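You operate a simulated robot arm through the tools that you are given. There is no shell and no other tool.

Carry out the task below with a simulated two-armed robot. There is one attempt and no reset: what you move stays moved.

## Task
Fit white filter element 10 in pot 2 and pump the pot FULL.
Fine: lock it and shut its drain before you pump; leave the black pot lever alone.

The check looks at the end state, three seconds after you hand in, the way a careful person would. Anything else that was tipped, shoved, dropped, spilled or broken makes it a failure.

## Robot
Two 6-joint arms with fingered hands on one trunk that stands fixed in place. Base frame: the origin is at the foot of the trunk, x ahead of it, y to its left, z up. Lengths are in cm, angles in rad, forces in N, time in s.
The left shoulder is at [2, 15.7, 82.9], the right one opposite. With the tool pointing down near the work surface each hand reaches from about 36 to 84 cm from the base axis, measured 20 degrees to its own side. Payload 4.1 kg a hand.
The TCP of each hand is the grasp point between the finger pads, 3.3 cm short of the fingertips. In the tool frame z runs along the fingers and y along their closing line. The gripper opens to 11.2 cm. The gripper's body begins 3.9 cm behind the TCP. The gripper is a hand of 4 fingers: y runs from the thumb to the fingers, the wrist lies at [-1.6, -11.8, -20] in the tool frame, and closing takes about 1.5 s.
Orientation is told as [roll, pitch, yaw] about the base's x, y, z axes, in that order, counted from this pose: with the fingers straight down and the wrist toward the robot, the tool's x, y and z point along [0, 1, 0], [1, 0, 0] and [0, 0, -1] of the base frame.

## Interface
- The arms move only by the tool servo_tool. It takes "left_motion", "right_motion" or both (then of equal length, played together; a hand with none holds still); each is a list that holds one entry, the list of rows, each a list of 7 numbers: the shift along the base's x, y, z in units of 20 mm (1.0 is 20 mm), then the turn, a rotation vector about the base's x, y, z in units of 5 degrees (1.0 is 5 degrees), then the closure in counts, from 0 (fully open) to 255 (shut). In form: [[[dx, dy, dz, ax, ay, az, jaw], ...]]. A call has 1 to 20 rows; each row shifts and turns the commanded pose from where the row before left it. A call with a number of a shift or a turn outside -1 to 1 is refused whole. A row lasts 0.2 s, in which the tool goes at most 5 cm and 0.15 rad; a call with a longer step from one row to the next is refused whole, and so is a gripper value outside its range. A pose out of reach is approached as far as the arm can. The call stops where the force on the tool passes 40 N (or 10 N more than at its start, if that is more) or the arm is blocked; 0.2 s more then pass. The fingers move at their own pace (about 7.2 cm/s each) and stop on an object; they squeeze with about 24 N. The grip force told is the motor's: it shows also when the fingers shut on nothing. Time passes only in rows, and 0.2 s behind the last, so rows that do not move let the fingers close. The reply holds the time, the measured pose of the TCP, the force on the tool along the base axes, the opening and the grip force, in the units named above and with some noise, with the torque about the TCP (base axes, N m) and any sound that the robot's microphone picked up.
- Cameras (640 x 400 px; columns grow to the right, rows downward): "scene" is now at [6.02, -0.09, 146.28]; the picture's right is [0.01, -1.00, 0.00], its down [-0.55, -0.01, -0.83] and it looks along [0.83, 0.01, -0.55] (base axes); focal length 327 px, centre (320, 200). "left" rides on the left gripper at [-6.6, -8.9, -13] in its tool frame; the picture's right is [-0.79, -0.29, 0.54], its down [0.55, -0.71, 0.44] and it looks along [0.26, 0.64, 0.72] (tool axes); focal length 247 px, centre (320, 200). "right" rides on the right gripper at [6.6, -8.9, -13] in its tool frame; the picture's right is [-0.79, 0.29, -0.54], its down [-0.55, -0.71, 0.44] and it looks along [-0.26, 0.64, 0.72] (tool axes); focal length 247 px, centre (320, 200). There is no depth. A picture from a camera that has moved, and an enlarged one, comes with that camera's place and axes in the base frame and with its lens.
- capture(camera): a new picture of that camera. The clock stands still meanwhile.
- set_grasp(shape, hand): the hand has 4 fingers and takes this shape, open, in about a second: jaw (thumb against the fingers, like two jaws); tri (thumb and two fingers); tip (a fingertip pinch); poke (one finger out to press); point (the index stretched); flat (the hand flat); cup (the hand cupped); fist (a fist). The gripper value then closes the fingers along that shape, each until it touches; the sizes above hold for jaw. It gives what a move gives, with no picture.
- turn_head(pan, tilt): turns the head with the scene camera to pan (to the left, within 1.501 rad either way) and tilt (down, from -0.506 to 1.204), counted from straight ahead of the robot. It gives what a move gives.
- enlarge(camera, box): a new picture of the part [left, top, right, bottom] of that camera's present view, enlarged. The clock stands still meanwhile.
- close_job(): hands the job in; it is judged then, once.

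Nothing tells you positions but the pictures and the camera data. Unless the task says otherwise, let go and move clear before handing in.

The tools are called after ">>>" by a JSON object that holds its "method" and its "body". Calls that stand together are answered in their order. servo_tool: Moves the arms, as the interface text tells. Its arguments: {"type":"object","properties":{"left_motion":{"type":"array","items":{"type":"array","items":{"type":"array","items":{"type":"number"}}}},"right_motion":{"type":"array","items":{"type":"array","items":{"type":"array","items":{"type":"number"}}}}},"required":[]} The other tools are called the same way: set_grasp (shape, hand) gives the hand a shape; turn_head (pan, tilt) turns the head that bears the scene camera; capture (camera) takes a picture; enlarge (camera, box) takes an enlarged picture of a part of a camera's view; close_job () hands the job in.

At the start:

```text
t: 0.0
left_tool_pos: [52.48, 28.01, 111.03]
left_tcp_rot: [0.0, -0.001, 0.185]
left_contact_force: [1.0, 0.0, 0.5]
left_moment: [-0.03, 0.03, 0.01]
left_grip_width: 11.17
left_gripper_force: 0.1
left_shape: jaw
right_tool_pos: [51.74, -15.09, 115.25]
right_tcp_rot: [-0.001, 0.0, 0.185]
right_contact_force: [0.5, -0.2, 0.8]
right_moment: [0.01, 0.05, 0.0]
right_grip_width: 11.15
right_gripper_force: 0.1
right_shape: jaw
head pan, tilt: [0.014, 0.583]
```

scene: 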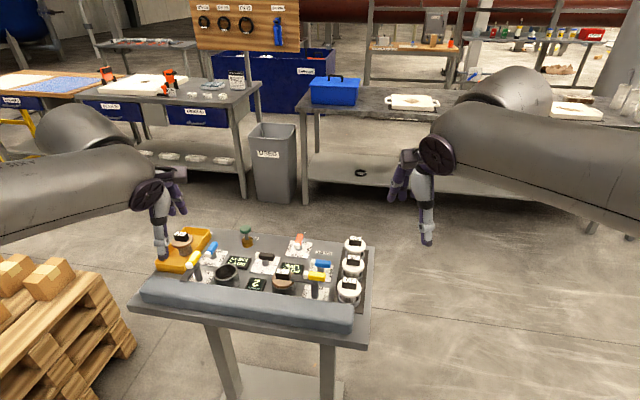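
right: 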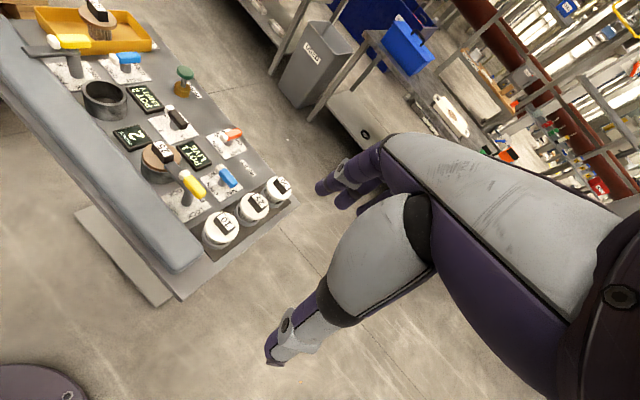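
left: 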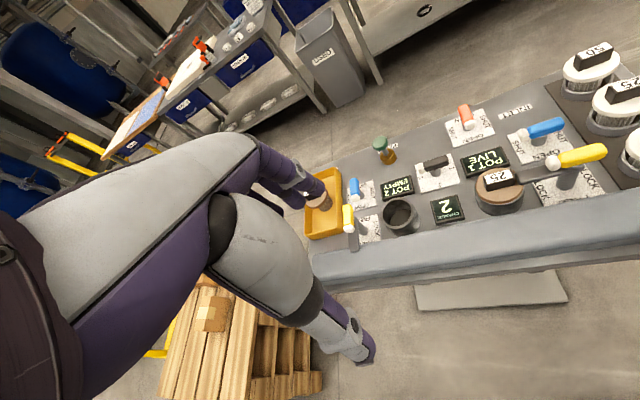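

I see a bench with two pots, levers, a tray with a used element at left and three white elements at right. I'll enlarge the pictures to read the labels.

>>> {"method": "enlarge", "body": {"camera": "scene", "box": [130, 220, 260, 301]}}

>>> {"method": "enlarge", "body": {"camera": "scene", "box": [250, 225, 380, 306]}}

>>> {"method": "enlarge", "body": {"camera": "left", "box": [300, 100, 520, 240]}}

>>> {"method": "enlarge", "body": {"camera": "right", "box": [20, 0, 310, 260]}}

>>> {"method": "enlarge", "body": {"camera": "left", "box": [420, 20, 640, 240]}}

```text
4.92 times, centred on (195, 260) of scene
camera zoom: at [6.02, -0.09, 146.28], right [0.01, -1.0, 0.0], down [-0.55, -0.01, -0.83], along [0.83, 0.01, -0.55], focal length 1608 px, centre (935, -98)
```

zoom: 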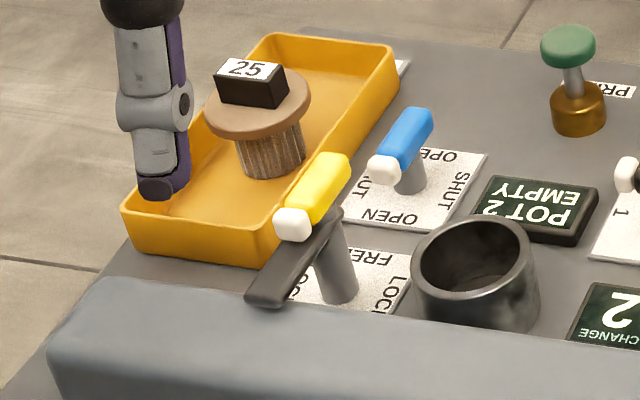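

```text
4.92 times, centred on (315, 266) of scene
camera zoom: at [6.02, -0.09, 146.28], right [0.01, -1.0, 0.0], down [-0.55, -0.01, -0.83], along [0.83, 0.01, -0.55], focal length 1608 px, centre (345, -122)
```

zoom: 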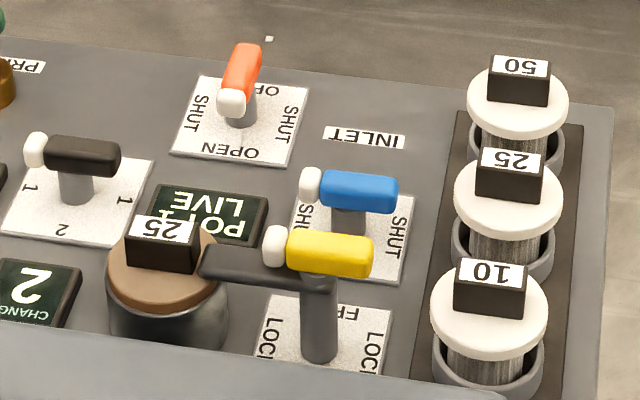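

```text
2.86 times, centred on (410, 170) of left
camera zoom: at [45.02, 20.04, 123.95], right [-0.14, -0.83, -0.54], down [-0.8, 0.41, -0.44], along [0.58, 0.37, -0.72], focal length 706 px, centre (63, 286)
```

zoom: 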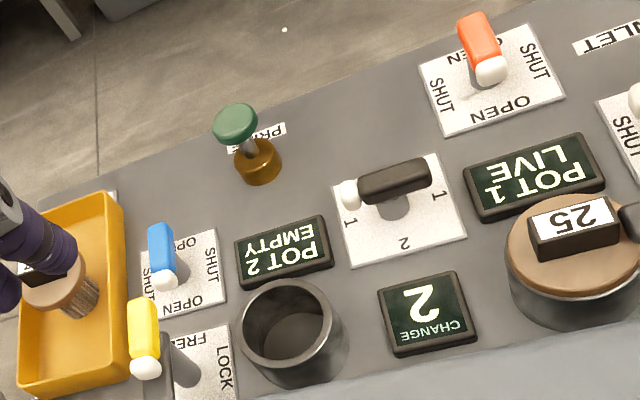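

```text
1.54 times, centred on (165, 130) of right
camera zoom: at [41.68, -10.11, 128.21], right [0.43, -0.73, 0.54], down [-0.6, -0.67, -0.44], along [0.68, -0.14, -0.72], focal length 380 px, centre (558, 308)
```

zoom: 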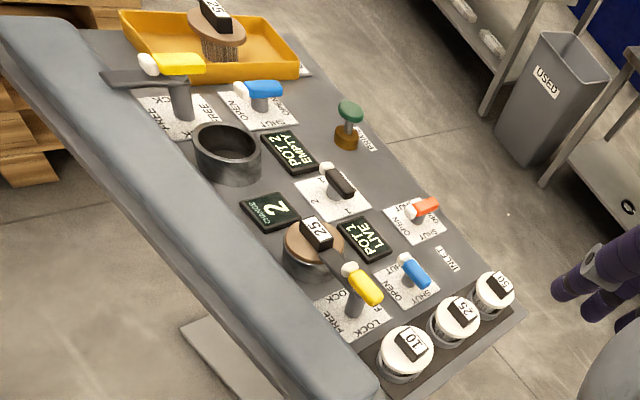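

```text
1.82 times, centred on (530, 130) of left
camera zoom: at [45.02, 20.04, 123.95], right [-0.14, -0.83, -0.54], down [-0.8, 0.41, -0.44], along [0.58, 0.37, -0.72], focal length 449 px, centre (-62, 327)
```

zoom: 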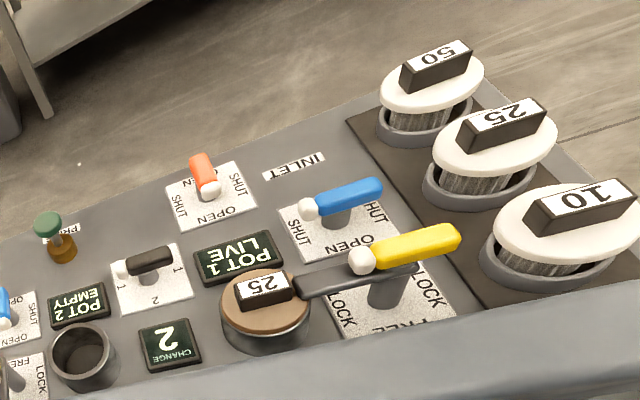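

Pot 2 is the left, empty pot at about (67, 25.5, 83). Its yellow lock lever stands at FREE, its blue drain lever at OPEN, and the green PRIME plunger is behind it. White element 10 is near (62, -7, 85). I'll move the right arm aside first.

>>> {"method": "servo_tool", "body": {"right_motion": [[[0, -1, 0.2, 0, 0, 0, 0], [0, -1, 0.2, 0, 0, 0, 0], [0, -1, 0.2, 0, 0, 0, 0], [0, -1, 0.2, 0, 0, 0, 0], [0, -1, 0.2, 0, 0, 0, 0], [0, -1, 0, 0, 0, 0, 0], [0, -1, 0, 0, 0, 0, 0], [0, -1, 0, 0, 0, 0, 0], [0, -1, 0, 0, 0, 0, 0], [0, -1, 0, 0, 0, 0, 0]]]}}

```text
t: 2.2
left_tool_pos: [52.44, 28.1, 110.98]
left_tcp_rot: [0.001, 0.0, 0.185]
left_contact_force: [0.4, -0.1, -0.1]
left_moment: [-0.03, 0.0, 0.0]
left_grip_width: 11.15
left_gripper_force: 0.0
left_shape: jaw
right_tool_pos: [51.8, -34.82, 117.3]
right_tcp_rot: [0.001, 0.0, 0.186]
right_contact_force: [-0.1, 0.7, 0.0]
right_moment: [-0.03, -0.02, -0.01]
right_grip_width: 11.17
right_gripper_force: 0.0
right_shape: jaw
head pan, tilt: [0.014, 0.583]
```

The right arm is out of the way. Now I'll bring the left hand above element 10 for a closer look, turning its yaw to 0.

>>> {"method": "servo_tool", "body": {"left_motion": [[[0.25, -0.97, -0.1, 0, 0, -0.118, 0], [0.25, -0.97, -0.1, 0, 0, -0.118, 0], [0.25, -0.97, -0.1, 0, 0, -0.118, 0], [0.25, -0.97, -0.1, 0, 0, -0.118, 0], [0.25, -0.97, -0.1, 0, 0, -0.118, 0], [0.25, -0.97, -0.1, 0, 0, -0.118, 0], [0.25, -0.97, -0.1, 0, 0, -0.118, 0], [0.25, -0.97, -0.1, 0, 0, -0.118, 0], [0.25, -0.97, -0.2, 0, 0, -0.118, 0], [0.25, -0.97, -0.2, 0, 0, -0.118, 0], [0.25, -0.97, -0.2, 0, 0, -0.118, 0], [0.25, -0.97, -0.2, 0, 0, -0.118, 0], [0.25, -0.97, -0.2, 0, 0, -0.118, 0], [0.25, -0.97, -0.2, 0, 0, -0.118, 0], [0.25, -0.97, -0.2, 0, 0, -0.118, 0], [0.25, -0.97, -0.2, 0, 0, -0.118, 0], [0.25, -0.97, -0.2, 0, 0, -0.118, 0], [0.25, -0.97, -0.2, 0, 0, -0.118, 0]]]}}

>>> {"method": "capture", "body": {"camera": "left"}}

>>> {"method": "capture", "body": {"camera": "scene"}}

>>> {"method": "capture", "body": {"camera": "right"}}

```text
t: 6.0
left_tool_pos: [61.56, -6.84, 105.33]
left_tcp_rot: [0.0, 0.0, -0.002]
left_contact_force: [0.4, 0.5, 0.2]
left_moment: [-0.01, 0.0, 0.03]
left_grip_width: 11.17
left_gripper_force: 0.1
left_shape: jaw
right_tool_pos: [51.74, -34.82, 117.3]
right_tcp_rot: [0.0, -0.002, 0.184]
right_contact_force: [0.3, 0.3, 0.0]
right_moment: [-0.01, 0.0, -0.02]
right_grip_width: 11.16
right_gripper_force: 0.0
right_shape: jaw
head pan, tilt: [0.014, 0.583]
```

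```text
taken
camera left: at [52.65, -13.41, 118.36], right [-0.29, -0.79, -0.54], down [-0.71, 0.55, -0.44], along [0.64, 0.26, -0.72], focal length 247 px, centre (320, 200)
```

left: 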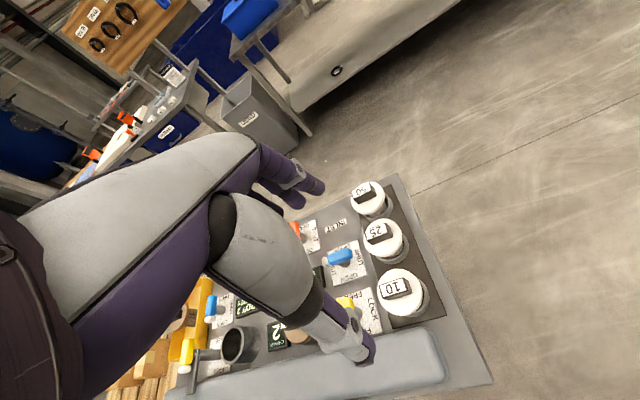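

```text
taken
```

scene: 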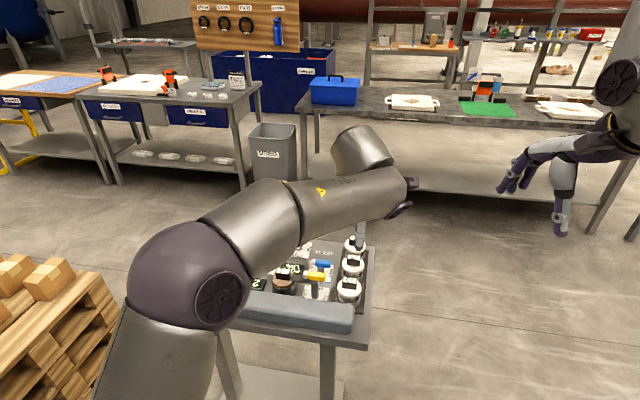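

```text
taken
camera right: at [41.7, -30.08, 130.26], right [0.43, -0.73, 0.54], down [-0.6, -0.67, -0.44], along [0.68, -0.14, -0.72], focal length 247 px, centre (320, 200)
```

right: 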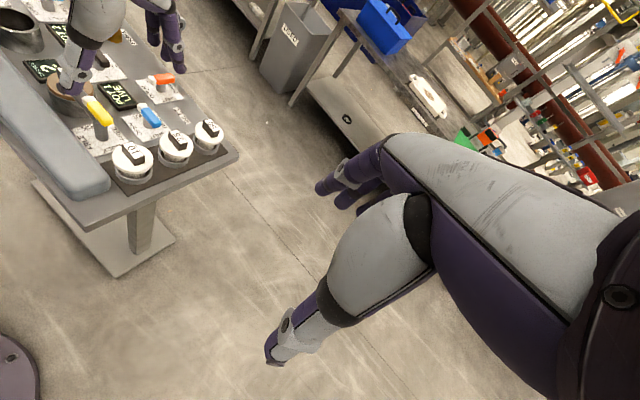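

The left hand is hovering over the rack and element 10 is consistent with (62.3, -6.7). I'll enlarge both hand views to pin down its heights and the handle size.

>>> {"method": "enlarge", "body": {"camera": "left", "box": [340, 170, 460, 350]}}

>>> {"method": "enlarge", "body": {"camera": "right", "box": [60, 60, 260, 210]}}

>>> {"method": "enlarge", "body": {"camera": "scene", "box": [300, 225, 380, 320]}}

```text
2.22 times, centred on (400, 260) of left
camera zoom: at [52.65, -13.41, 118.36], right [-0.29, -0.79, -0.54], down [-0.71, 0.55, -0.44], along [0.64, 0.26, -0.72], focal length 549 px, centre (142, 67)
```

zoom: 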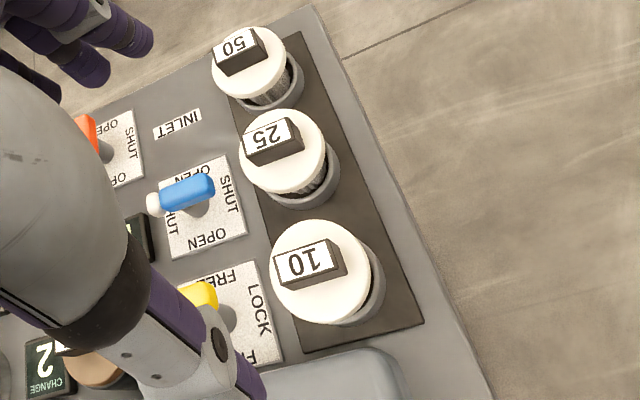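

```text
2.67 times, centred on (160, 135) of right
camera zoom: at [41.7, -30.08, 130.26], right [0.43, -0.73, 0.54], down [-0.6, -0.67, -0.44], along [0.68, -0.14, -0.72], focal length 659 px, centre (747, 373)
```

zoom: 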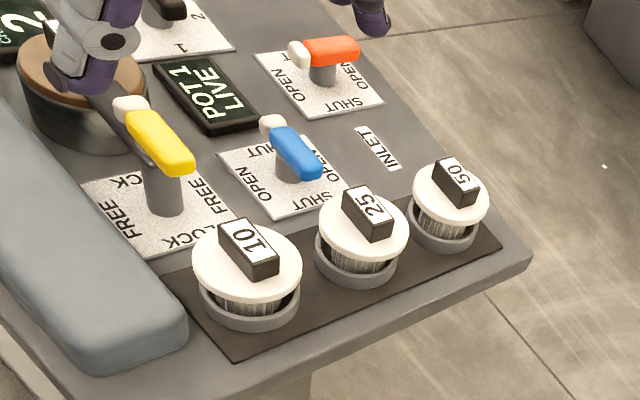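

```text
4.21 times, centred on (340, 272) of scene
camera zoom: at [6.01, -0.06, 146.28], right [0.01, -1.0, 0.0], down [-0.55, -0.01, -0.83], along [0.83, 0.01, -0.55], focal length 1375 px, centre (236, -105)
```

zoom: 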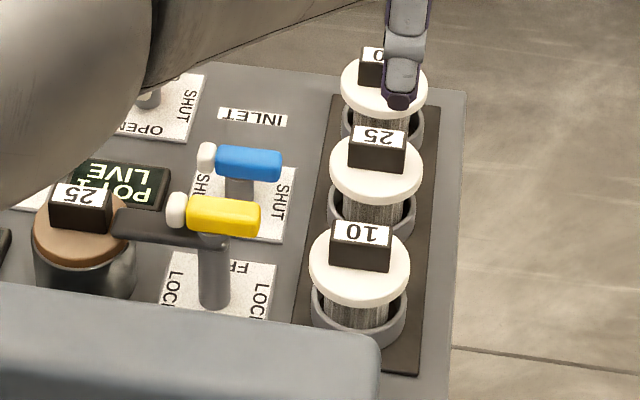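

Tag top comes out at about (62.1, -6.65, 85.5) with its long side along y. I'll partly close the jaw and lower to just above it, then look again.

>>> {"method": "servo_tool", "body": {"left_motion": [[[0.04, 0.05, -0.9, 0, 0, 0, 120], [0.04, 0.05, -0.9, 0, 0, 0, 120], [0.04, 0, -0.9, 0, 0, 0, 120], [0.04, 0, -0.9, 0, 0, 0, 120], [0.04, 0, -0.9, 0, 0, 0, 120], [0.04, 0, -0.9, 0, 0, 0, 120], [0, 0, -0.9, 0, 0, 0, 120], [0, 0, 0, 0, 0, 0, 120]]]}}

>>> {"method": "capture", "body": {"camera": "left"}}

>>> {"method": "enlarge", "body": {"camera": "right", "box": [60, 60, 260, 210]}}

>>> {"method": "enlarge", "body": {"camera": "scene", "box": [300, 200, 400, 320]}}

```text
t: 7.8
left_tool_pos: [61.93, -6.62, 92.79]
left_tcp_rot: [0.0, 0.0, 0.0]
left_contact_force: [-0.5, 0.4, -0.3]
left_moment: [0.04, -0.01, -0.01]
left_grip_width: 5.99
left_gripper_force: 0.1
left_shape: jaw
right_tool_pos: [51.84, -34.94, 117.32]
right_tcp_rot: [0.0, 0.0, 0.185]
right_contact_force: [-0.8, 0.7, -0.6]
right_moment: [0.01, -0.01, 0.02]
right_grip_width: 11.15
right_gripper_force: 0.0
right_shape: jaw
head pan, tilt: [0.014, 0.583]
```

```text
taken
camera left: at [53.11, -13.16, 105.75], right [-0.29, -0.79, -0.54], down [-0.71, 0.55, -0.44], along [0.64, 0.26, -0.72], focal length 247 px, centre (320, 200)
```

left: 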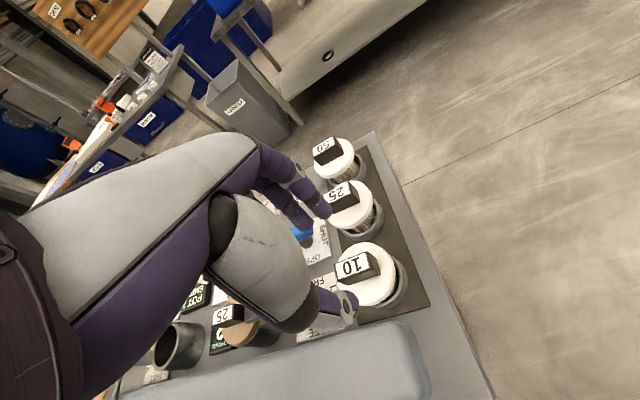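

```text
2.67 times, centred on (160, 135) of right
camera zoom: at [41.71, -30.11, 130.26], right [0.43, -0.73, 0.54], down [-0.6, -0.67, -0.44], along [0.68, -0.14, -0.72], focal length 659 px, centre (747, 373)
```

zoom: 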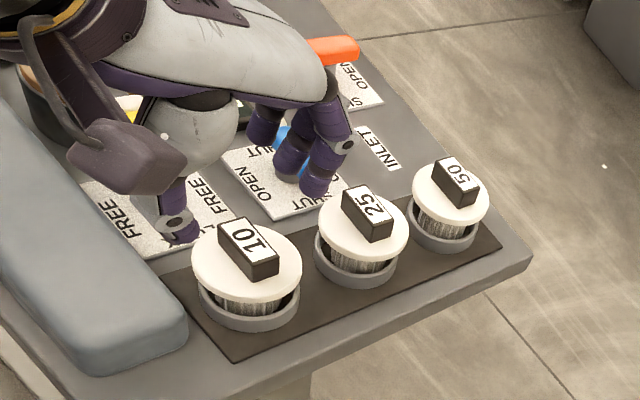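

```text
3.33 times, centred on (350, 260) of scene
camera zoom: at [6.02, -0.09, 146.28], right [0.01, -1.0, 0.0], down [-0.55, -0.01, -0.83], along [0.83, 0.01, -0.55], focal length 1089 px, centre (220, 0)
```

zoom: 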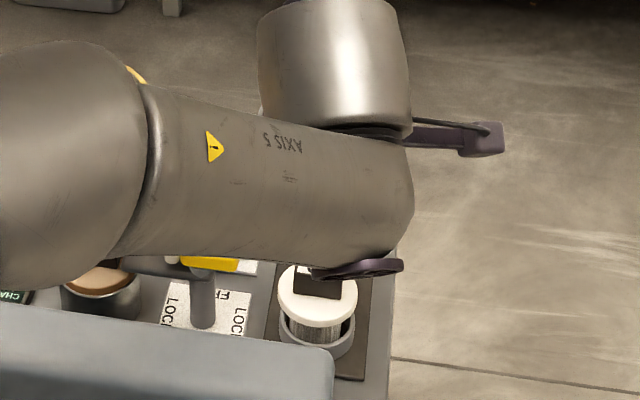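

Fingers straddle the tag as predicted. I'll descend so the tips just clear the white disc and close on the tag.

>>> {"method": "servo_tool", "body": {"left_motion": [[[0.08, 0, -0.6, 0, 0, 0, 120], [0, 0, -0.6, 0, 0, 0, 120], [0, 0, -0.6, 0, 0, 0, 120], [0, 0, -0.5, 0, 0, 0, 120], [0, 0, -0.3, 0, 0, 0, 120], [0, 0, -0.1, 0, 0, 0, 120], [0, 0, 0, 0, 0, 0, 120]]]}}

>>> {"method": "capture", "body": {"camera": "left"}}

>>> {"method": "enlarge", "body": {"camera": "right", "box": [60, 60, 260, 210]}}

```text
t: 9.4
left_tool_pos: [62.18, -6.52, 87.37]
left_tcp_rot: [0.0, 0.0, -0.001]
left_contact_force: [0.3, -0.1, -0.3]
left_moment: [0.02, -0.02, 0.03]
left_grip_width: 5.97
left_gripper_force: 0.1
left_shape: jaw
right_tool_pos: [51.71, -34.9, 117.24]
right_tcp_rot: [-0.001, -0.001, 0.185]
right_contact_force: [0.7, 0.3, -0.2]
right_moment: [0.04, 0.02, 0.0]
right_grip_width: 11.16
right_gripper_force: 0.1
right_shape: jaw
head pan, tilt: [0.014, 0.583]
```

```text
taken
camera left: at [53.31, -13.09, 100.33], right [-0.29, -0.79, -0.54], down [-0.71, 0.55, -0.44], along [0.64, 0.26, -0.72], focal length 247 px, centre (320, 200)
```

left: 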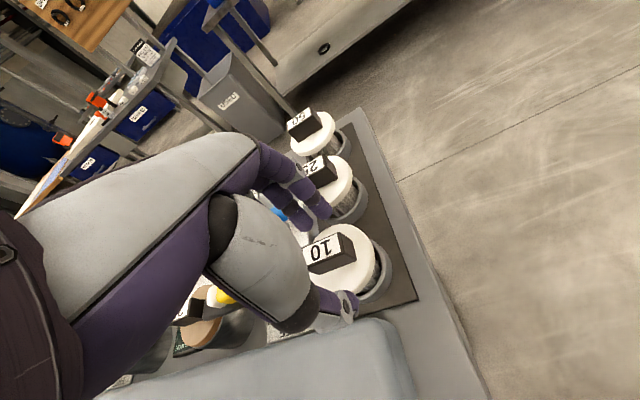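

```text
2.67 times, centred on (160, 135) of right
camera zoom: at [41.71, -30.11, 130.25], right [0.43, -0.73, 0.54], down [-0.6, -0.67, -0.44], along [0.68, -0.14, -0.72], focal length 659 px, centre (747, 373)
```

zoom: 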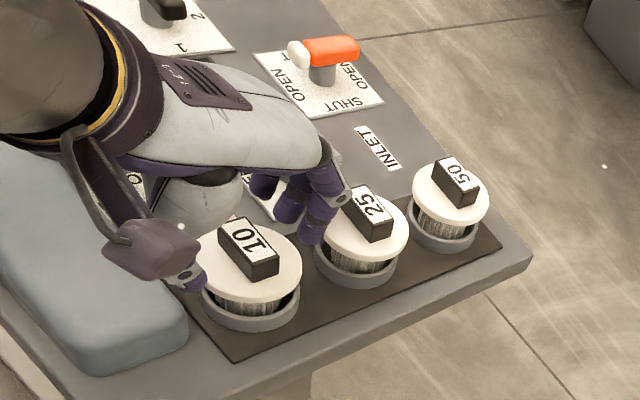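

The tag sits between thumb and fingers. I'll close the grip.

>>> {"method": "servo_tool", "body": {"left_motion": [[[0, 0, 0, 0, 0, 0, 255], [0, 0, 0, 0, 0, 0, 255], [0, 0, 0, 0, 0, 0, 255], [0, 0, 0, 0, 0, 0, 255], [0, 0, 0, 0, 0, 0, 255], [0, 0, 0, 0, 0, 0, 255], [0, 0, 0, 0, 0, 0, 255], [0, 0, 0, 0, 0, 0, 255]]]}}

>>> {"method": "capture", "body": {"camera": "left"}}

>>> {"method": "enlarge", "body": {"camera": "right", "box": [60, 60, 260, 210]}}

```text
t: 11.2
left_tool_pos: [62.16, -6.67, 87.32]
left_tcp_rot: [-0.001, 0.0, 0.0]
left_contact_force: [-0.1, -0.6, -0.9]
left_moment: [-0.01, -0.02, -0.01]
left_grip_width: 1.32
left_gripper_force: 24.3
left_shape: jaw
right_tool_pos: [51.75, -34.86, 117.28]
right_tcp_rot: [0.0, 0.0, 0.185]
right_contact_force: [0.5, 0.7, -1.3]
right_moment: [0.02, 0.02, 0.0]
right_grip_width: 11.17
right_gripper_force: 0.0
right_shape: jaw
head pan, tilt: [0.014, 0.583]
```

```text
taken
camera left: at [53.31, -13.09, 100.34], right [-0.29, -0.79, -0.54], down [-0.71, 0.55, -0.44], along [0.64, 0.26, -0.72], focal length 247 px, centre (320, 200)
```

left: 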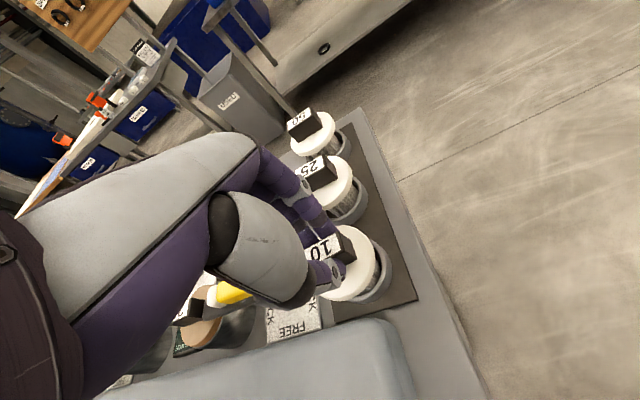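

```text
2.67 times, centred on (160, 135) of right
camera zoom: at [41.71, -30.11, 130.25], right [0.43, -0.73, 0.54], down [-0.6, -0.67, -0.44], along [0.68, -0.14, -0.72], focal length 659 px, centre (747, 373)
```

zoom: 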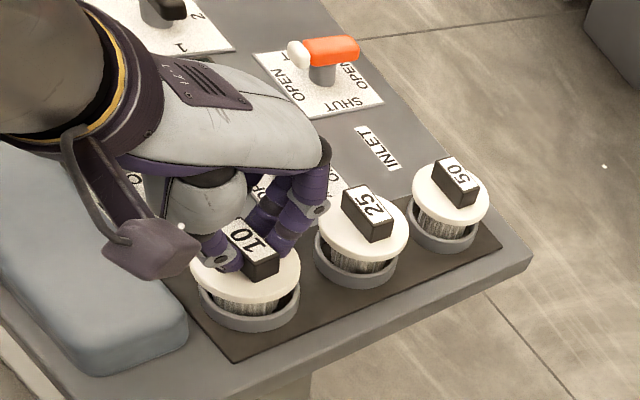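

The hand holds the tag (1.32 cm opening, 24 N). I'll lift straight up.

>>> {"method": "servo_tool", "body": {"left_motion": [[[0, 0, 0.3, 0, 0, 0, 255], [0, 0, 0.4, 0, 0, 0, 255], [0, 0, 0.5, 0, 0, 0, 255], [0, 0, 0.6, 0, 0, 0, 255], [0, 0, 0.6, 0, 0, 0, 255], [0, 0, 0.6, 0, 0, 0, 255], [0, 0, 0.6, 0, 0, 0, 255], [0, 0, 0.6, 0, 0, 0, 255], [0, 0, 0.6, 0, 0, 0, 255], [0, 0, 0.6, 0, 0, 0, 255], [0, 0, 0.6, 0, 0, 0, 255], [0, 0, 0.4, 0, 0, 0, 255]]]}}

>>> {"method": "capture", "body": {"camera": "left"}}

>>> {"method": "enlarge", "body": {"camera": "right", "box": [0, 0, 260, 210]}}

```text
t: 13.8
left_tool_pos: [62.07, -6.59, 100.18]
left_tcp_rot: [0.001, 0.001, 0.0]
left_contact_force: [0.8, 0.3, -1.1]
left_moment: [-0.01, 0.04, -0.02]
left_grip_width: 1.32
left_gripper_force: 23.8
left_shape: jaw
right_tool_pos: [51.76, -34.87, 117.3]
right_tcp_rot: [0.001, 0.0, 0.184]
right_contact_force: [0.4, -0.1, -0.3]
right_moment: [0.01, -0.02, 0.0]
right_grip_width: 11.15
right_gripper_force: 0.0
right_shape: jaw
head pan, tilt: [0.014, 0.583]
```

```text
taken
camera left: at [53.28, -13.15, 113.13], right [-0.29, -0.79, -0.54], down [-0.71, 0.55, -0.43], along [0.64, 0.26, -0.72], focal length 247 px, centre (320, 200)
```

left: 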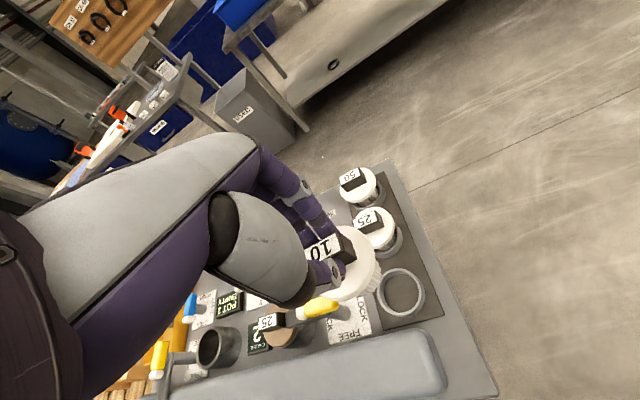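

```text
1.90 times, centred on (130, 105) of right
camera zoom: at [41.71, -30.11, 130.25], right [0.43, -0.73, 0.54], down [-0.6, -0.67, -0.44], along [0.68, -0.14, -0.72], focal length 470 px, centre (682, 381)
```

zoom: 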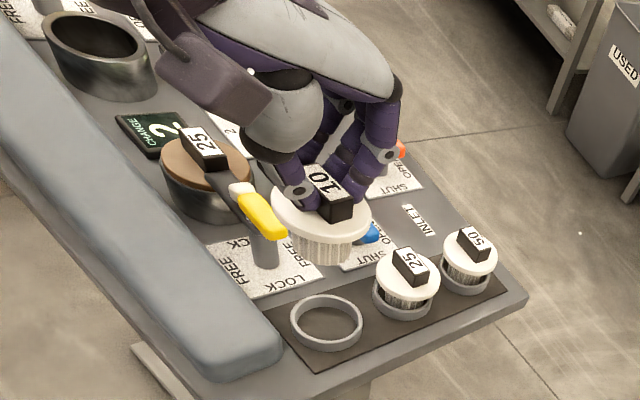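

Element 10 is out and hangs straight. I'll carry it over toward pot 2 at this height.

>>> {"method": "servo_tool", "body": {"left_motion": [[[0.15, 0.8, 0, 0, 0, 0, 255], [0.15, 0.95, 0, 0, 0, 0, 255], [0.15, 0.95, 0, 0, 0, 0, 255], [0.15, 0.95, 0, 0, 0, 0, 255], [0.15, 0.95, 0, 0, 0, 0, 255], [0.15, 0.95, 0, 0, 0, 0, 255], [0.15, 0.95, 0, 0, 0, 0, 255], [0.15, 0.95, 0, 0, 0, 0, 255], [0.15, 0.95, 0, 0, 0, 0, 255], [0.15, 0.95, 0, 0, 0, 0, 255], [0.15, 0.95, 0, 0, 0, 0, 255], [0.15, 0.95, 0, 0, 0, 0, 255], [0.15, 0.95, 0, 0, 0, 0, 255], [0.15, 0.95, 0, 0, 0, 0, 255], [0.15, 0.95, 0, 0, 0, 0, 255], [0.15, 0.7, 0, 0, 0, 0, 255], [0.15, 0.4, 0, 0, 0, 0, 255], [0, 0, 0, 0, 0, 0, 255]]]}}

>>> {"method": "capture", "body": {"camera": "left"}}

>>> {"method": "capture", "body": {"camera": "scene"}}

>>> {"method": "enlarge", "body": {"camera": "right", "box": [0, 0, 240, 150]}}

```text
t: 17.6
left_tool_pos: [67.24, 23.85, 100.14]
left_tcp_rot: [-0.001, 0.001, 0.0]
left_contact_force: [0.2, 1.2, -1.2]
left_moment: [-0.01, 0.0, -0.04]
left_grip_width: 1.35
left_gripper_force: 24.1
left_shape: jaw
right_tool_pos: [51.77, -34.91, 117.28]
right_tcp_rot: [-0.001, -0.001, 0.185]
right_contact_force: [-0.7, -0.8, -0.1]
right_moment: [-0.01, 0.0, -0.01]
right_grip_width: 11.14
right_gripper_force: 0.0
right_shape: jaw
head pan, tilt: [0.014, 0.583]
```

```text
taken
camera left: at [58.41, 17.28, 113.14], right [-0.29, -0.79, -0.54], down [-0.71, 0.55, -0.44], along [0.64, 0.26, -0.72], focal length 247 px, centre (320, 200)
```

left: 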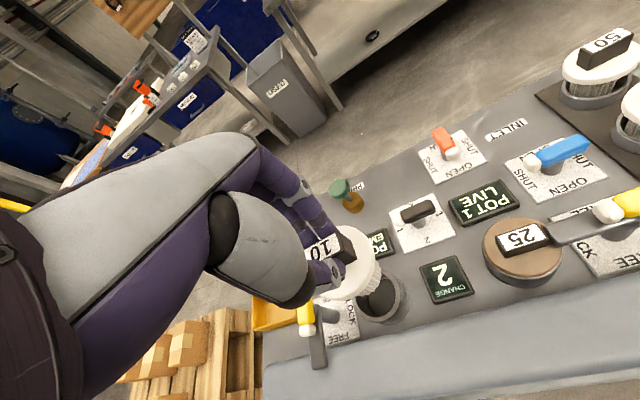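

```text
taken
```

scene: 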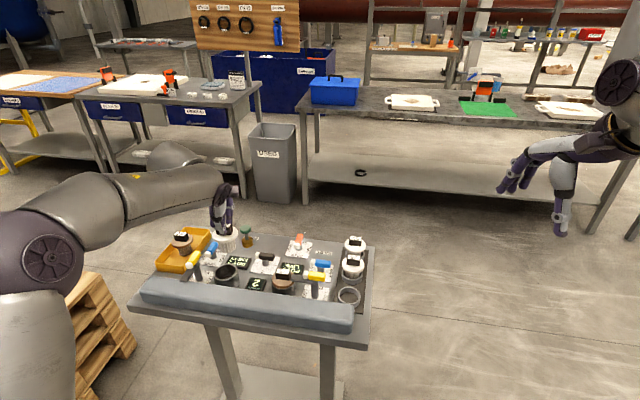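

```text
2.67 times, centred on (120, 75) of right
camera zoom: at [41.71, -30.11, 130.25], right [0.43, -0.73, 0.54], down [-0.6, -0.67, -0.44], along [0.68, -0.14, -0.72], focal length 659 px, centre (853, 533)
```

zoom: 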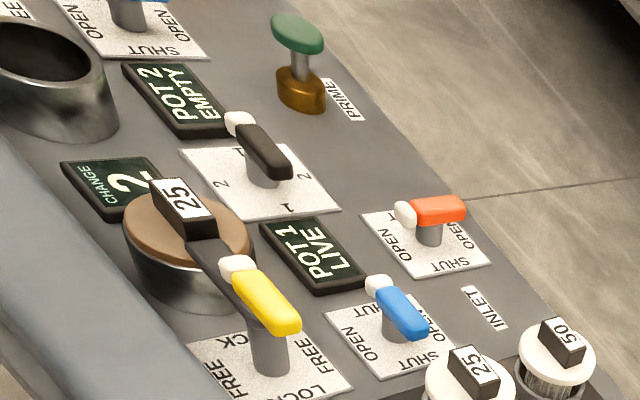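

The element hangs just behind/right of pot 2. I'll enlarge the views for an accurate rim centre.

>>> {"method": "enlarge", "body": {"camera": "scene", "box": [180, 210, 270, 300]}}

>>> {"method": "enlarge", "body": {"camera": "left", "box": [290, 210, 430, 350]}}

>>> {"method": "enlarge", "body": {"camera": "right", "box": [0, 0, 80, 80]}}

```text
4.44 times, centred on (225, 255) of scene
camera zoom: at [6.02, -0.09, 146.28], right [0.01, -1.0, 0.0], down [-0.55, -0.01, -0.83], along [0.83, 0.01, -0.55], focal length 1452 px, centre (742, -44)
```

zoom: 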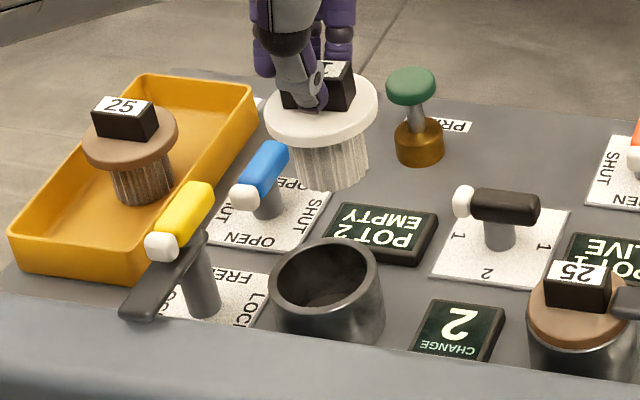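

```text
2.86 times, centred on (360, 280) of left
camera zoom: at [58.41, 17.28, 113.14], right [-0.29, -0.79, -0.54], down [-0.71, 0.55, -0.44], along [0.64, 0.26, -0.72], focal length 706 px, centre (206, -29)
```

zoom: 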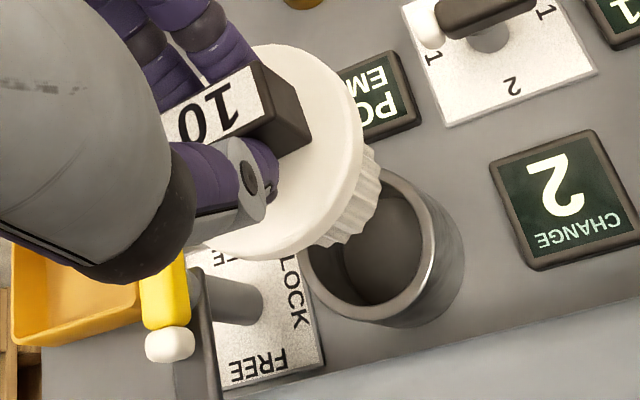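

```text
5.00 times, centred on (40, 40) of right
camera zoom: at [41.71, -30.11, 130.25], right [0.43, -0.73, 0.54], down [-0.6, -0.67, -0.44], along [0.68, -0.14, -0.72], focal length 1235 px, centre (1720, 1000)
```

zoom: 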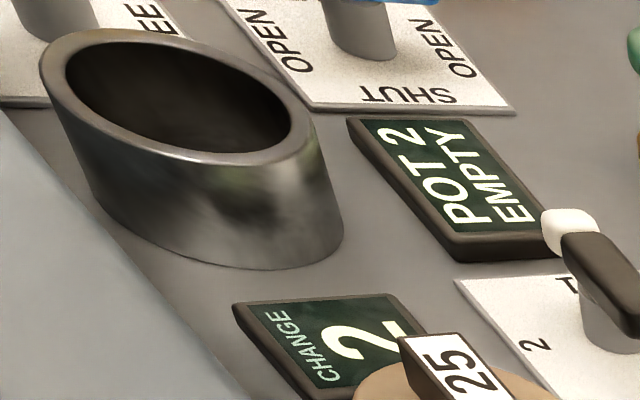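

Rim centre comes out at about (67.2, 25.6, 82.8). I'll shift 1.8 cm left and lower so that the filter bottom is just above the rim, then compare.

>>> {"method": "servo_tool", "body": {"left_motion": [[[0, 0.3, 0, 0, 0, 0, 255], [0, 0.3, -0.2, 0, 0, 0, 255], [0, 0.3, -0.5, 0, 0, 0, 255], [0, 0, -0.6, 0, 0, 0, 255], [0, 0, -0.6, 0, 0, 0, 255], [0, 0, -0.6, 0, 0, 0, 255], [0, 0, -0.5, 0, 0, 0, 255], [0, 0, -0.4, 0, 0, 0, 255], [0, 0, -0.2, 0, 0, 0, 255], [0, 0, 0, 0, 0, 0, 255]]]}}

>>> {"method": "enlarge", "body": {"camera": "scene", "box": [180, 210, 270, 300]}}

>>> {"method": "enlarge", "body": {"camera": "left", "box": [290, 210, 430, 350]}}

>>> {"method": "enlarge", "body": {"camera": "right", "box": [0, 0, 80, 80]}}

```text
t: 19.8
left_tool_pos: [67.13, 25.6, 93.03]
left_tcp_rot: [0.0, 0.002, 0.001]
left_contact_force: [-0.3, -0.1, -0.2]
left_moment: [-0.02, -0.01, -0.02]
left_grip_width: 1.34
left_gripper_force: 23.5
left_shape: jaw
right_tool_pos: [51.84, -34.82, 117.21]
right_tcp_rot: [-0.001, 0.0, 0.185]
right_contact_force: [-0.7, -0.4, 0.9]
right_moment: [0.0, 0.01, -0.01]
right_grip_width: 11.18
right_gripper_force: 0.1
right_shape: jaw
head pan, tilt: [0.014, 0.583]
```

```text
4.44 times, centred on (225, 255) of scene
camera zoom: at [6.02, -0.09, 146.28], right [0.01, -1.0, 0.0], down [-0.55, -0.01, -0.83], along [0.83, 0.01, -0.55], focal length 1452 px, centre (742, -44)
```

zoom: 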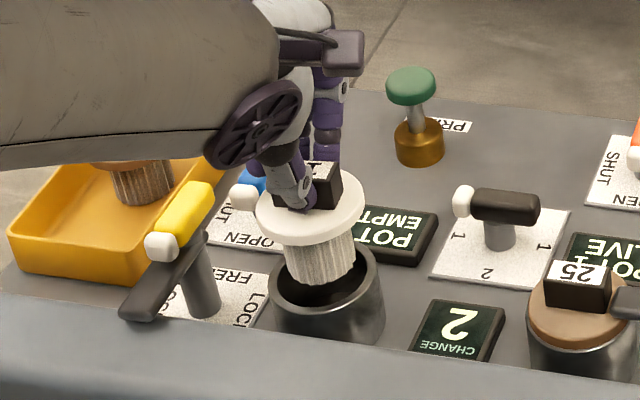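

```text
2.86 times, centred on (360, 280) of left
camera zoom: at [58.4, 19.06, 105.95], right [-0.29, -0.79, -0.54], down [-0.71, 0.55, -0.44], along [0.64, 0.26, -0.72], focal length 706 px, centre (206, -29)
```

zoom: 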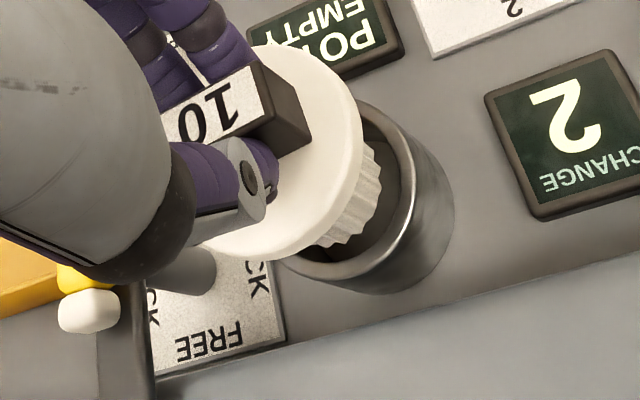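

```text
5.00 times, centred on (40, 40) of right
camera zoom: at [41.71, -30.11, 130.26], right [0.43, -0.73, 0.54], down [-0.6, -0.67, -0.44], along [0.68, -0.14, -0.72], focal length 1235 px, centre (1720, 1000)
```

zoom: 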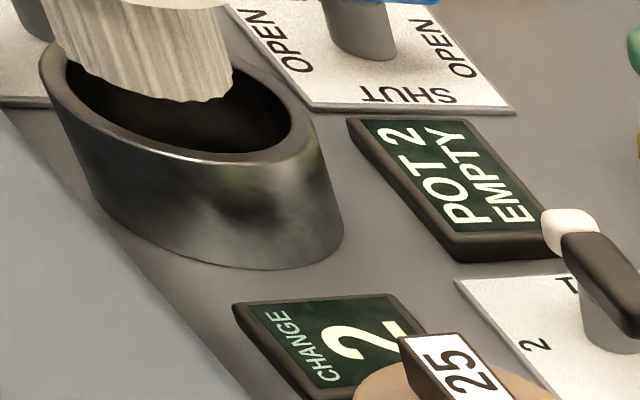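

The filter is almost over the opening but about 0.6 cm too near and 0.4 cm too far right. I'll correct it, lower 1 cm, and check.

>>> {"method": "servo_tool", "body": {"left_motion": [[[0.15, 0.1, 0, 0, 0, 0, 255], [0.15, 0.1, 0, 0, 0, 0, 255], [0, 0, -0.25, 0, 0, 0, 255], [0, 0, -0.25, 0, 0, 0, 255], [0, 0, 0, 0, 0, 0, 255]]]}}

>>> {"method": "enlarge", "body": {"camera": "scene", "box": [205, 245, 245, 290]}}

>>> {"method": "enlarge", "body": {"camera": "left", "box": [290, 210, 430, 350]}}

>>> {"method": "enlarge", "body": {"camera": "right", "box": [0, 0, 60, 50]}}

```text
t: 21.0
left_tool_pos: [67.77, 25.96, 92.03]
left_tcp_rot: [0.001, 0.0, -0.001]
left_contact_force: [0.1, 0.3, -0.9]
left_moment: [-0.02, 0.0, 0.0]
left_grip_width: 1.35
left_gripper_force: 24.0
left_shape: jaw
right_tool_pos: [51.7, -34.95, 117.27]
right_tcp_rot: [-0.001, 0.001, 0.184]
right_contact_force: [-0.1, 0.2, 0.4]
right_moment: [-0.02, -0.03, 0.0]
right_grip_width: 11.16
right_gripper_force: 0.1
right_shape: jaw
head pan, tilt: [0.014, 0.583]
```

```text
8.89 times, centred on (225, 268) of scene
camera zoom: at [6.02, -0.09, 146.28], right [0.01, -1.0, 0.0], down [-0.55, -0.01, -0.83], along [0.83, 0.01, -0.55], focal length 2904 px, centre (1164, -400)
```

zoom: 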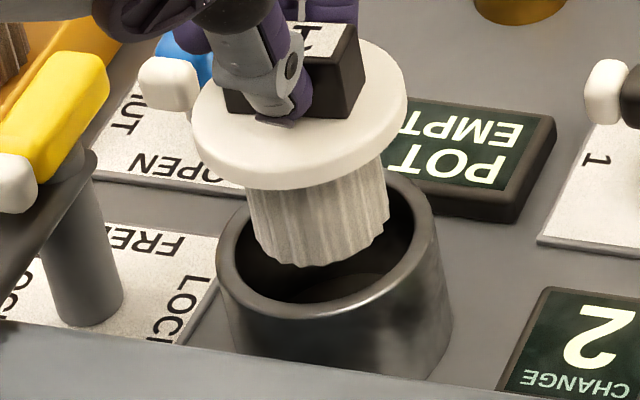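

```text
2.86 times, centred on (360, 280) of left
camera zoom: at [59.01, 19.41, 104.97], right [-0.29, -0.79, -0.54], down [-0.71, 0.55, -0.44], along [0.64, 0.26, -0.72], focal length 706 px, centre (206, -29)
```

zoom: 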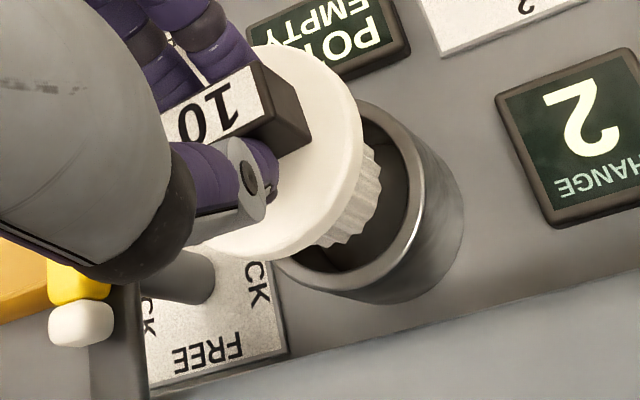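

```text
8.00 times, centred on (30, 25) of right
camera zoom: at [41.71, -30.11, 130.25], right [0.43, -0.73, 0.54], down [-0.6, -0.67, -0.44], along [0.68, -0.14, -0.72], focal length 1976 px, centre (2640, 1600)
```

zoom: 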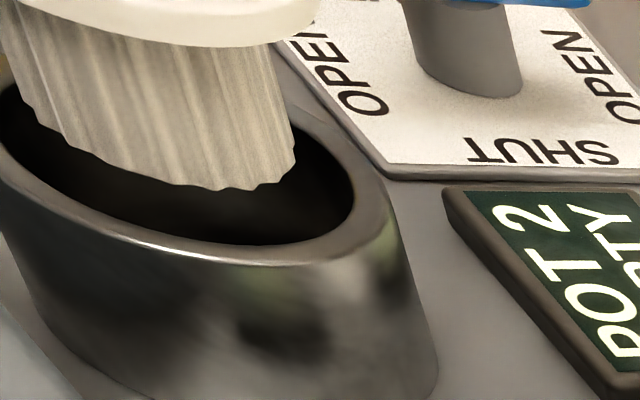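

Filter and opening now line up within a few mm. I'll lower it slowly into the pot while watching the forces.

>>> {"method": "servo_tool", "body": {"left_motion": [[[0, 0.05, -0.15, 0, 0, 0, 255], [0, 0, -0.15, 0, 0, 0, 255], [0, 0, -0.15, 0, 0, 0, 255], [0, 0, -0.15, 0, 0, 0, 255], [0, 0, -0.15, 0, 0, 0, 255], [0, 0, 0, 0, 0, 0, 255]]]}}

>>> {"method": "enlarge", "body": {"camera": "scene", "box": [205, 245, 245, 290]}}

>>> {"method": "enlarge", "body": {"camera": "right", "box": [0, 0, 60, 50]}}

>>> {"method": "enlarge", "body": {"camera": "left", "box": [290, 210, 430, 350]}}

```text
t: 22.4
left_tool_pos: [67.82, 26.06, 90.53]
left_tcp_rot: [-0.001, 0.0, -0.001]
left_contact_force: [-0.5, 0.2, -1.1]
left_moment: [-0.02, 0.0, 0.0]
left_grip_width: 1.38
left_gripper_force: 24.0
left_shape: jaw
right_tool_pos: [51.78, -34.86, 117.24]
right_tcp_rot: [-0.001, 0.0, 0.185]
right_contact_force: [-0.2, 1.0, 0.0]
right_moment: [0.02, -0.02, -0.04]
right_grip_width: 11.15
right_gripper_force: 0.1
right_shape: jaw
head pan, tilt: [0.014, 0.583]
```

```text
8.89 times, centred on (225, 268) of scene
camera zoom: at [6.02, -0.09, 146.28], right [0.01, -1.0, 0.0], down [-0.55, -0.01, -0.83], along [0.83, 0.01, -0.55], focal length 2904 px, centre (1164, -400)
```

zoom: 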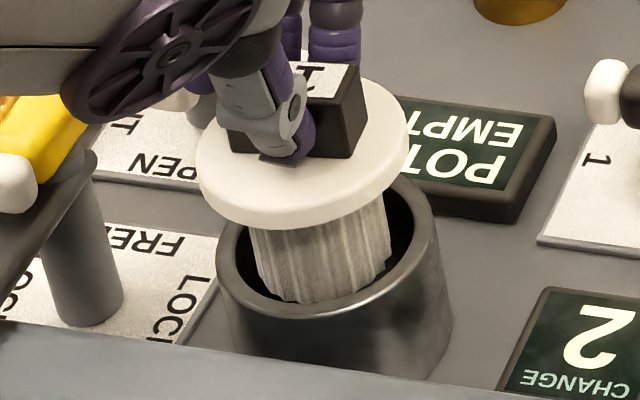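

```text
8.00 times, centred on (30, 25) of right
camera zoom: at [41.71, -30.11, 130.25], right [0.43, -0.73, 0.54], down [-0.6, -0.67, -0.44], along [0.68, -0.14, -0.72], focal length 1976 px, centre (2640, 1600)
```

zoom: 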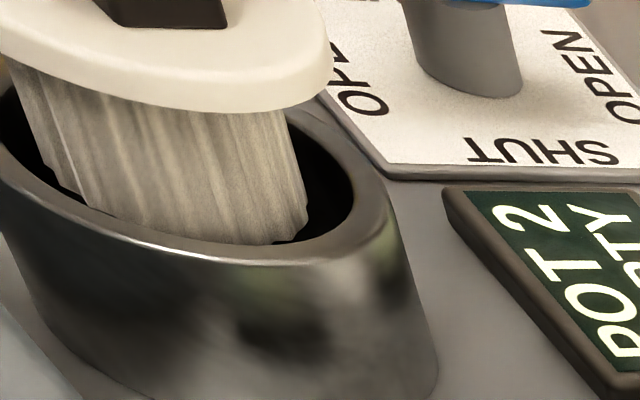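

```text
2.86 times, centred on (360, 280) of left
camera zoom: at [58.99, 19.56, 103.43], right [-0.29, -0.79, -0.54], down [-0.71, 0.55, -0.44], along [0.64, 0.26, -0.72], focal length 706 px, centre (206, -29)
```

zoom: 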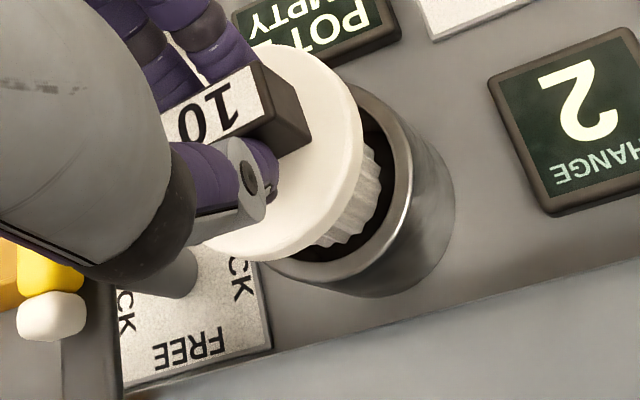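

The filter is inside the mouth with no contact force. I'll go on down until it is nearly seated.

>>> {"method": "servo_tool", "body": {"left_motion": [[[0, 0, -0.15, 0, 0, 0, 255], [0, 0, -0.15, 0, 0, 0, 255], [0, 0, -0.15, 0, 0, 0, 255], [0, 0, -0.15, 0, 0, 0, 255], [0, 0, -0.15, 0, 0, 0, 255], [0, 0, 0, 0, 0, 0, 255]]]}}

>>> {"method": "enlarge", "body": {"camera": "scene", "box": [205, 245, 245, 290]}}

>>> {"method": "enlarge", "body": {"camera": "right", "box": [0, 0, 60, 50]}}

>>> {"method": "enlarge", "body": {"camera": "left", "box": [290, 210, 430, 350]}}

```text
t: 23.8
left_tool_pos: [67.69, 25.98, 88.95]
left_tcp_rot: [0.0, 0.001, -0.002]
left_contact_force: [0.5, 0.2, -1.0]
left_moment: [-0.01, 0.01, 0.0]
left_grip_width: 1.37
left_gripper_force: 24.3
left_shape: jaw
right_tool_pos: [51.74, -34.92, 117.14]
right_tcp_rot: [0.001, -0.001, 0.185]
right_contact_force: [-0.1, 0.3, -0.6]
right_moment: [-0.01, -0.01, 0.0]
right_grip_width: 11.15
right_gripper_force: 0.0
right_shape: jaw
head pan, tilt: [0.014, 0.583]
```

```text
8.89 times, centred on (225, 268) of scene
camera zoom: at [6.02, -0.09, 146.28], right [0.01, -1.0, 0.0], down [-0.55, -0.01, -0.83], along [0.83, 0.01, -0.55], focal length 2904 px, centre (1164, -400)
```

zoom: 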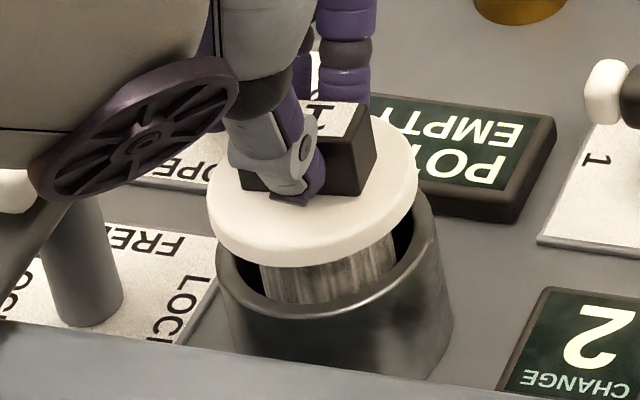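

```text
8.00 times, centred on (30, 25) of right
camera zoom: at [41.71, -30.11, 130.25], right [0.43, -0.73, 0.54], down [-0.6, -0.67, -0.44], along [0.68, -0.14, -0.72], focal length 1976 px, centre (2640, 1600)
```

zoom: 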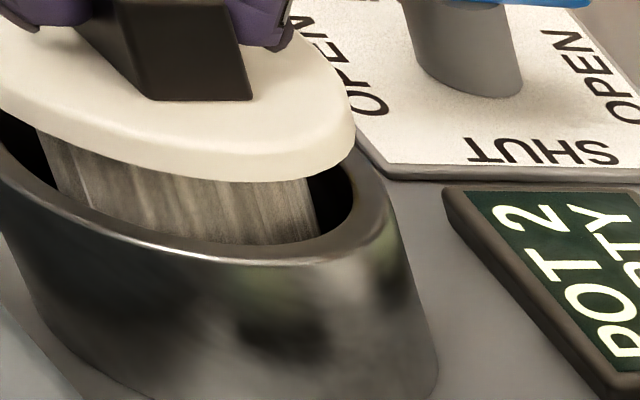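

```text
2.86 times, centred on (360, 280) of left
camera zoom: at [59.0, 19.52, 101.92], right [-0.29, -0.79, -0.54], down [-0.71, 0.55, -0.43], along [0.64, 0.26, -0.72], focal length 706 px, centre (206, -29)
```

zoom: 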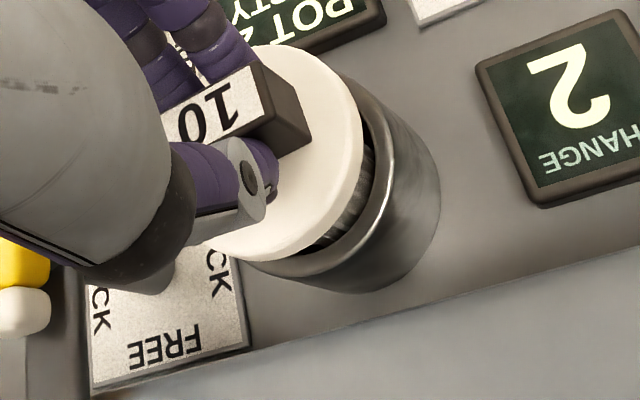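

Still free of contact, about 1 cm to seat. Continuing in small steps.

>>> {"method": "servo_tool", "body": {"left_motion": [[[0, 0, -0.1, 0, 0, 0, 255], [0, 0, -0.1, 0, 0, 0, 255], [0, 0, -0.1, 0, 0, 0, 255], [0, 0, -0.1, 0, 0, 0, 255], [0, 0, 0, 0, 0, 0, 255]]]}}

>>> {"method": "enlarge", "body": {"camera": "scene", "box": [205, 245, 245, 290]}}

>>> {"method": "enlarge", "body": {"camera": "right", "box": [0, 0, 60, 50]}}

```text
t: 25.0
left_tool_pos: [67.73, 26.04, 88.25]
left_tcp_rot: [0.002, 0.001, 0.0]
left_contact_force: [1.5, 0.0, -0.4]
left_moment: [0.01, 0.01, 0.0]
left_grip_width: 1.35
left_gripper_force: 23.9
left_shape: jaw
right_tool_pos: [51.65, -34.83, 117.26]
right_tcp_rot: [0.0, 0.001, 0.186]
right_contact_force: [0.3, -0.1, -0.3]
right_moment: [-0.02, 0.0, 0.0]
right_grip_width: 11.15
right_gripper_force: 0.0
right_shape: jaw
head pan, tilt: [0.014, 0.583]
```

```text
8.89 times, centred on (225, 268) of scene
camera zoom: at [6.02, -0.09, 146.28], right [0.01, -1.0, 0.0], down [-0.55, -0.01, -0.83], along [0.83, 0.01, -0.55], focal length 2904 px, centre (1164, -400)
```

zoom: 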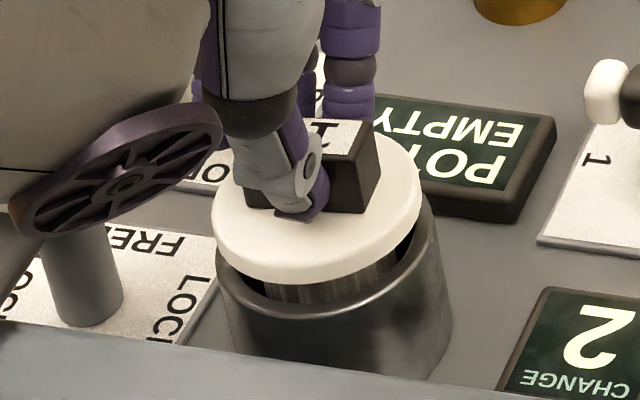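

```text
8.00 times, centred on (30, 25) of right
camera zoom: at [41.71, -30.11, 130.25], right [0.43, -0.73, 0.54], down [-0.6, -0.67, -0.44], along [0.68, -0.14, -0.72], focal length 1976 px, centre (2640, 1600)
```

zoom: 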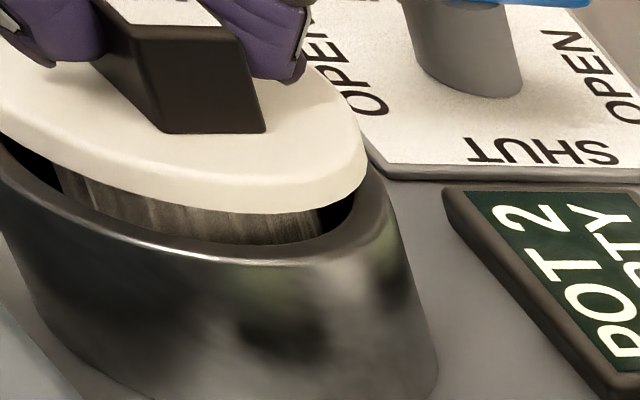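

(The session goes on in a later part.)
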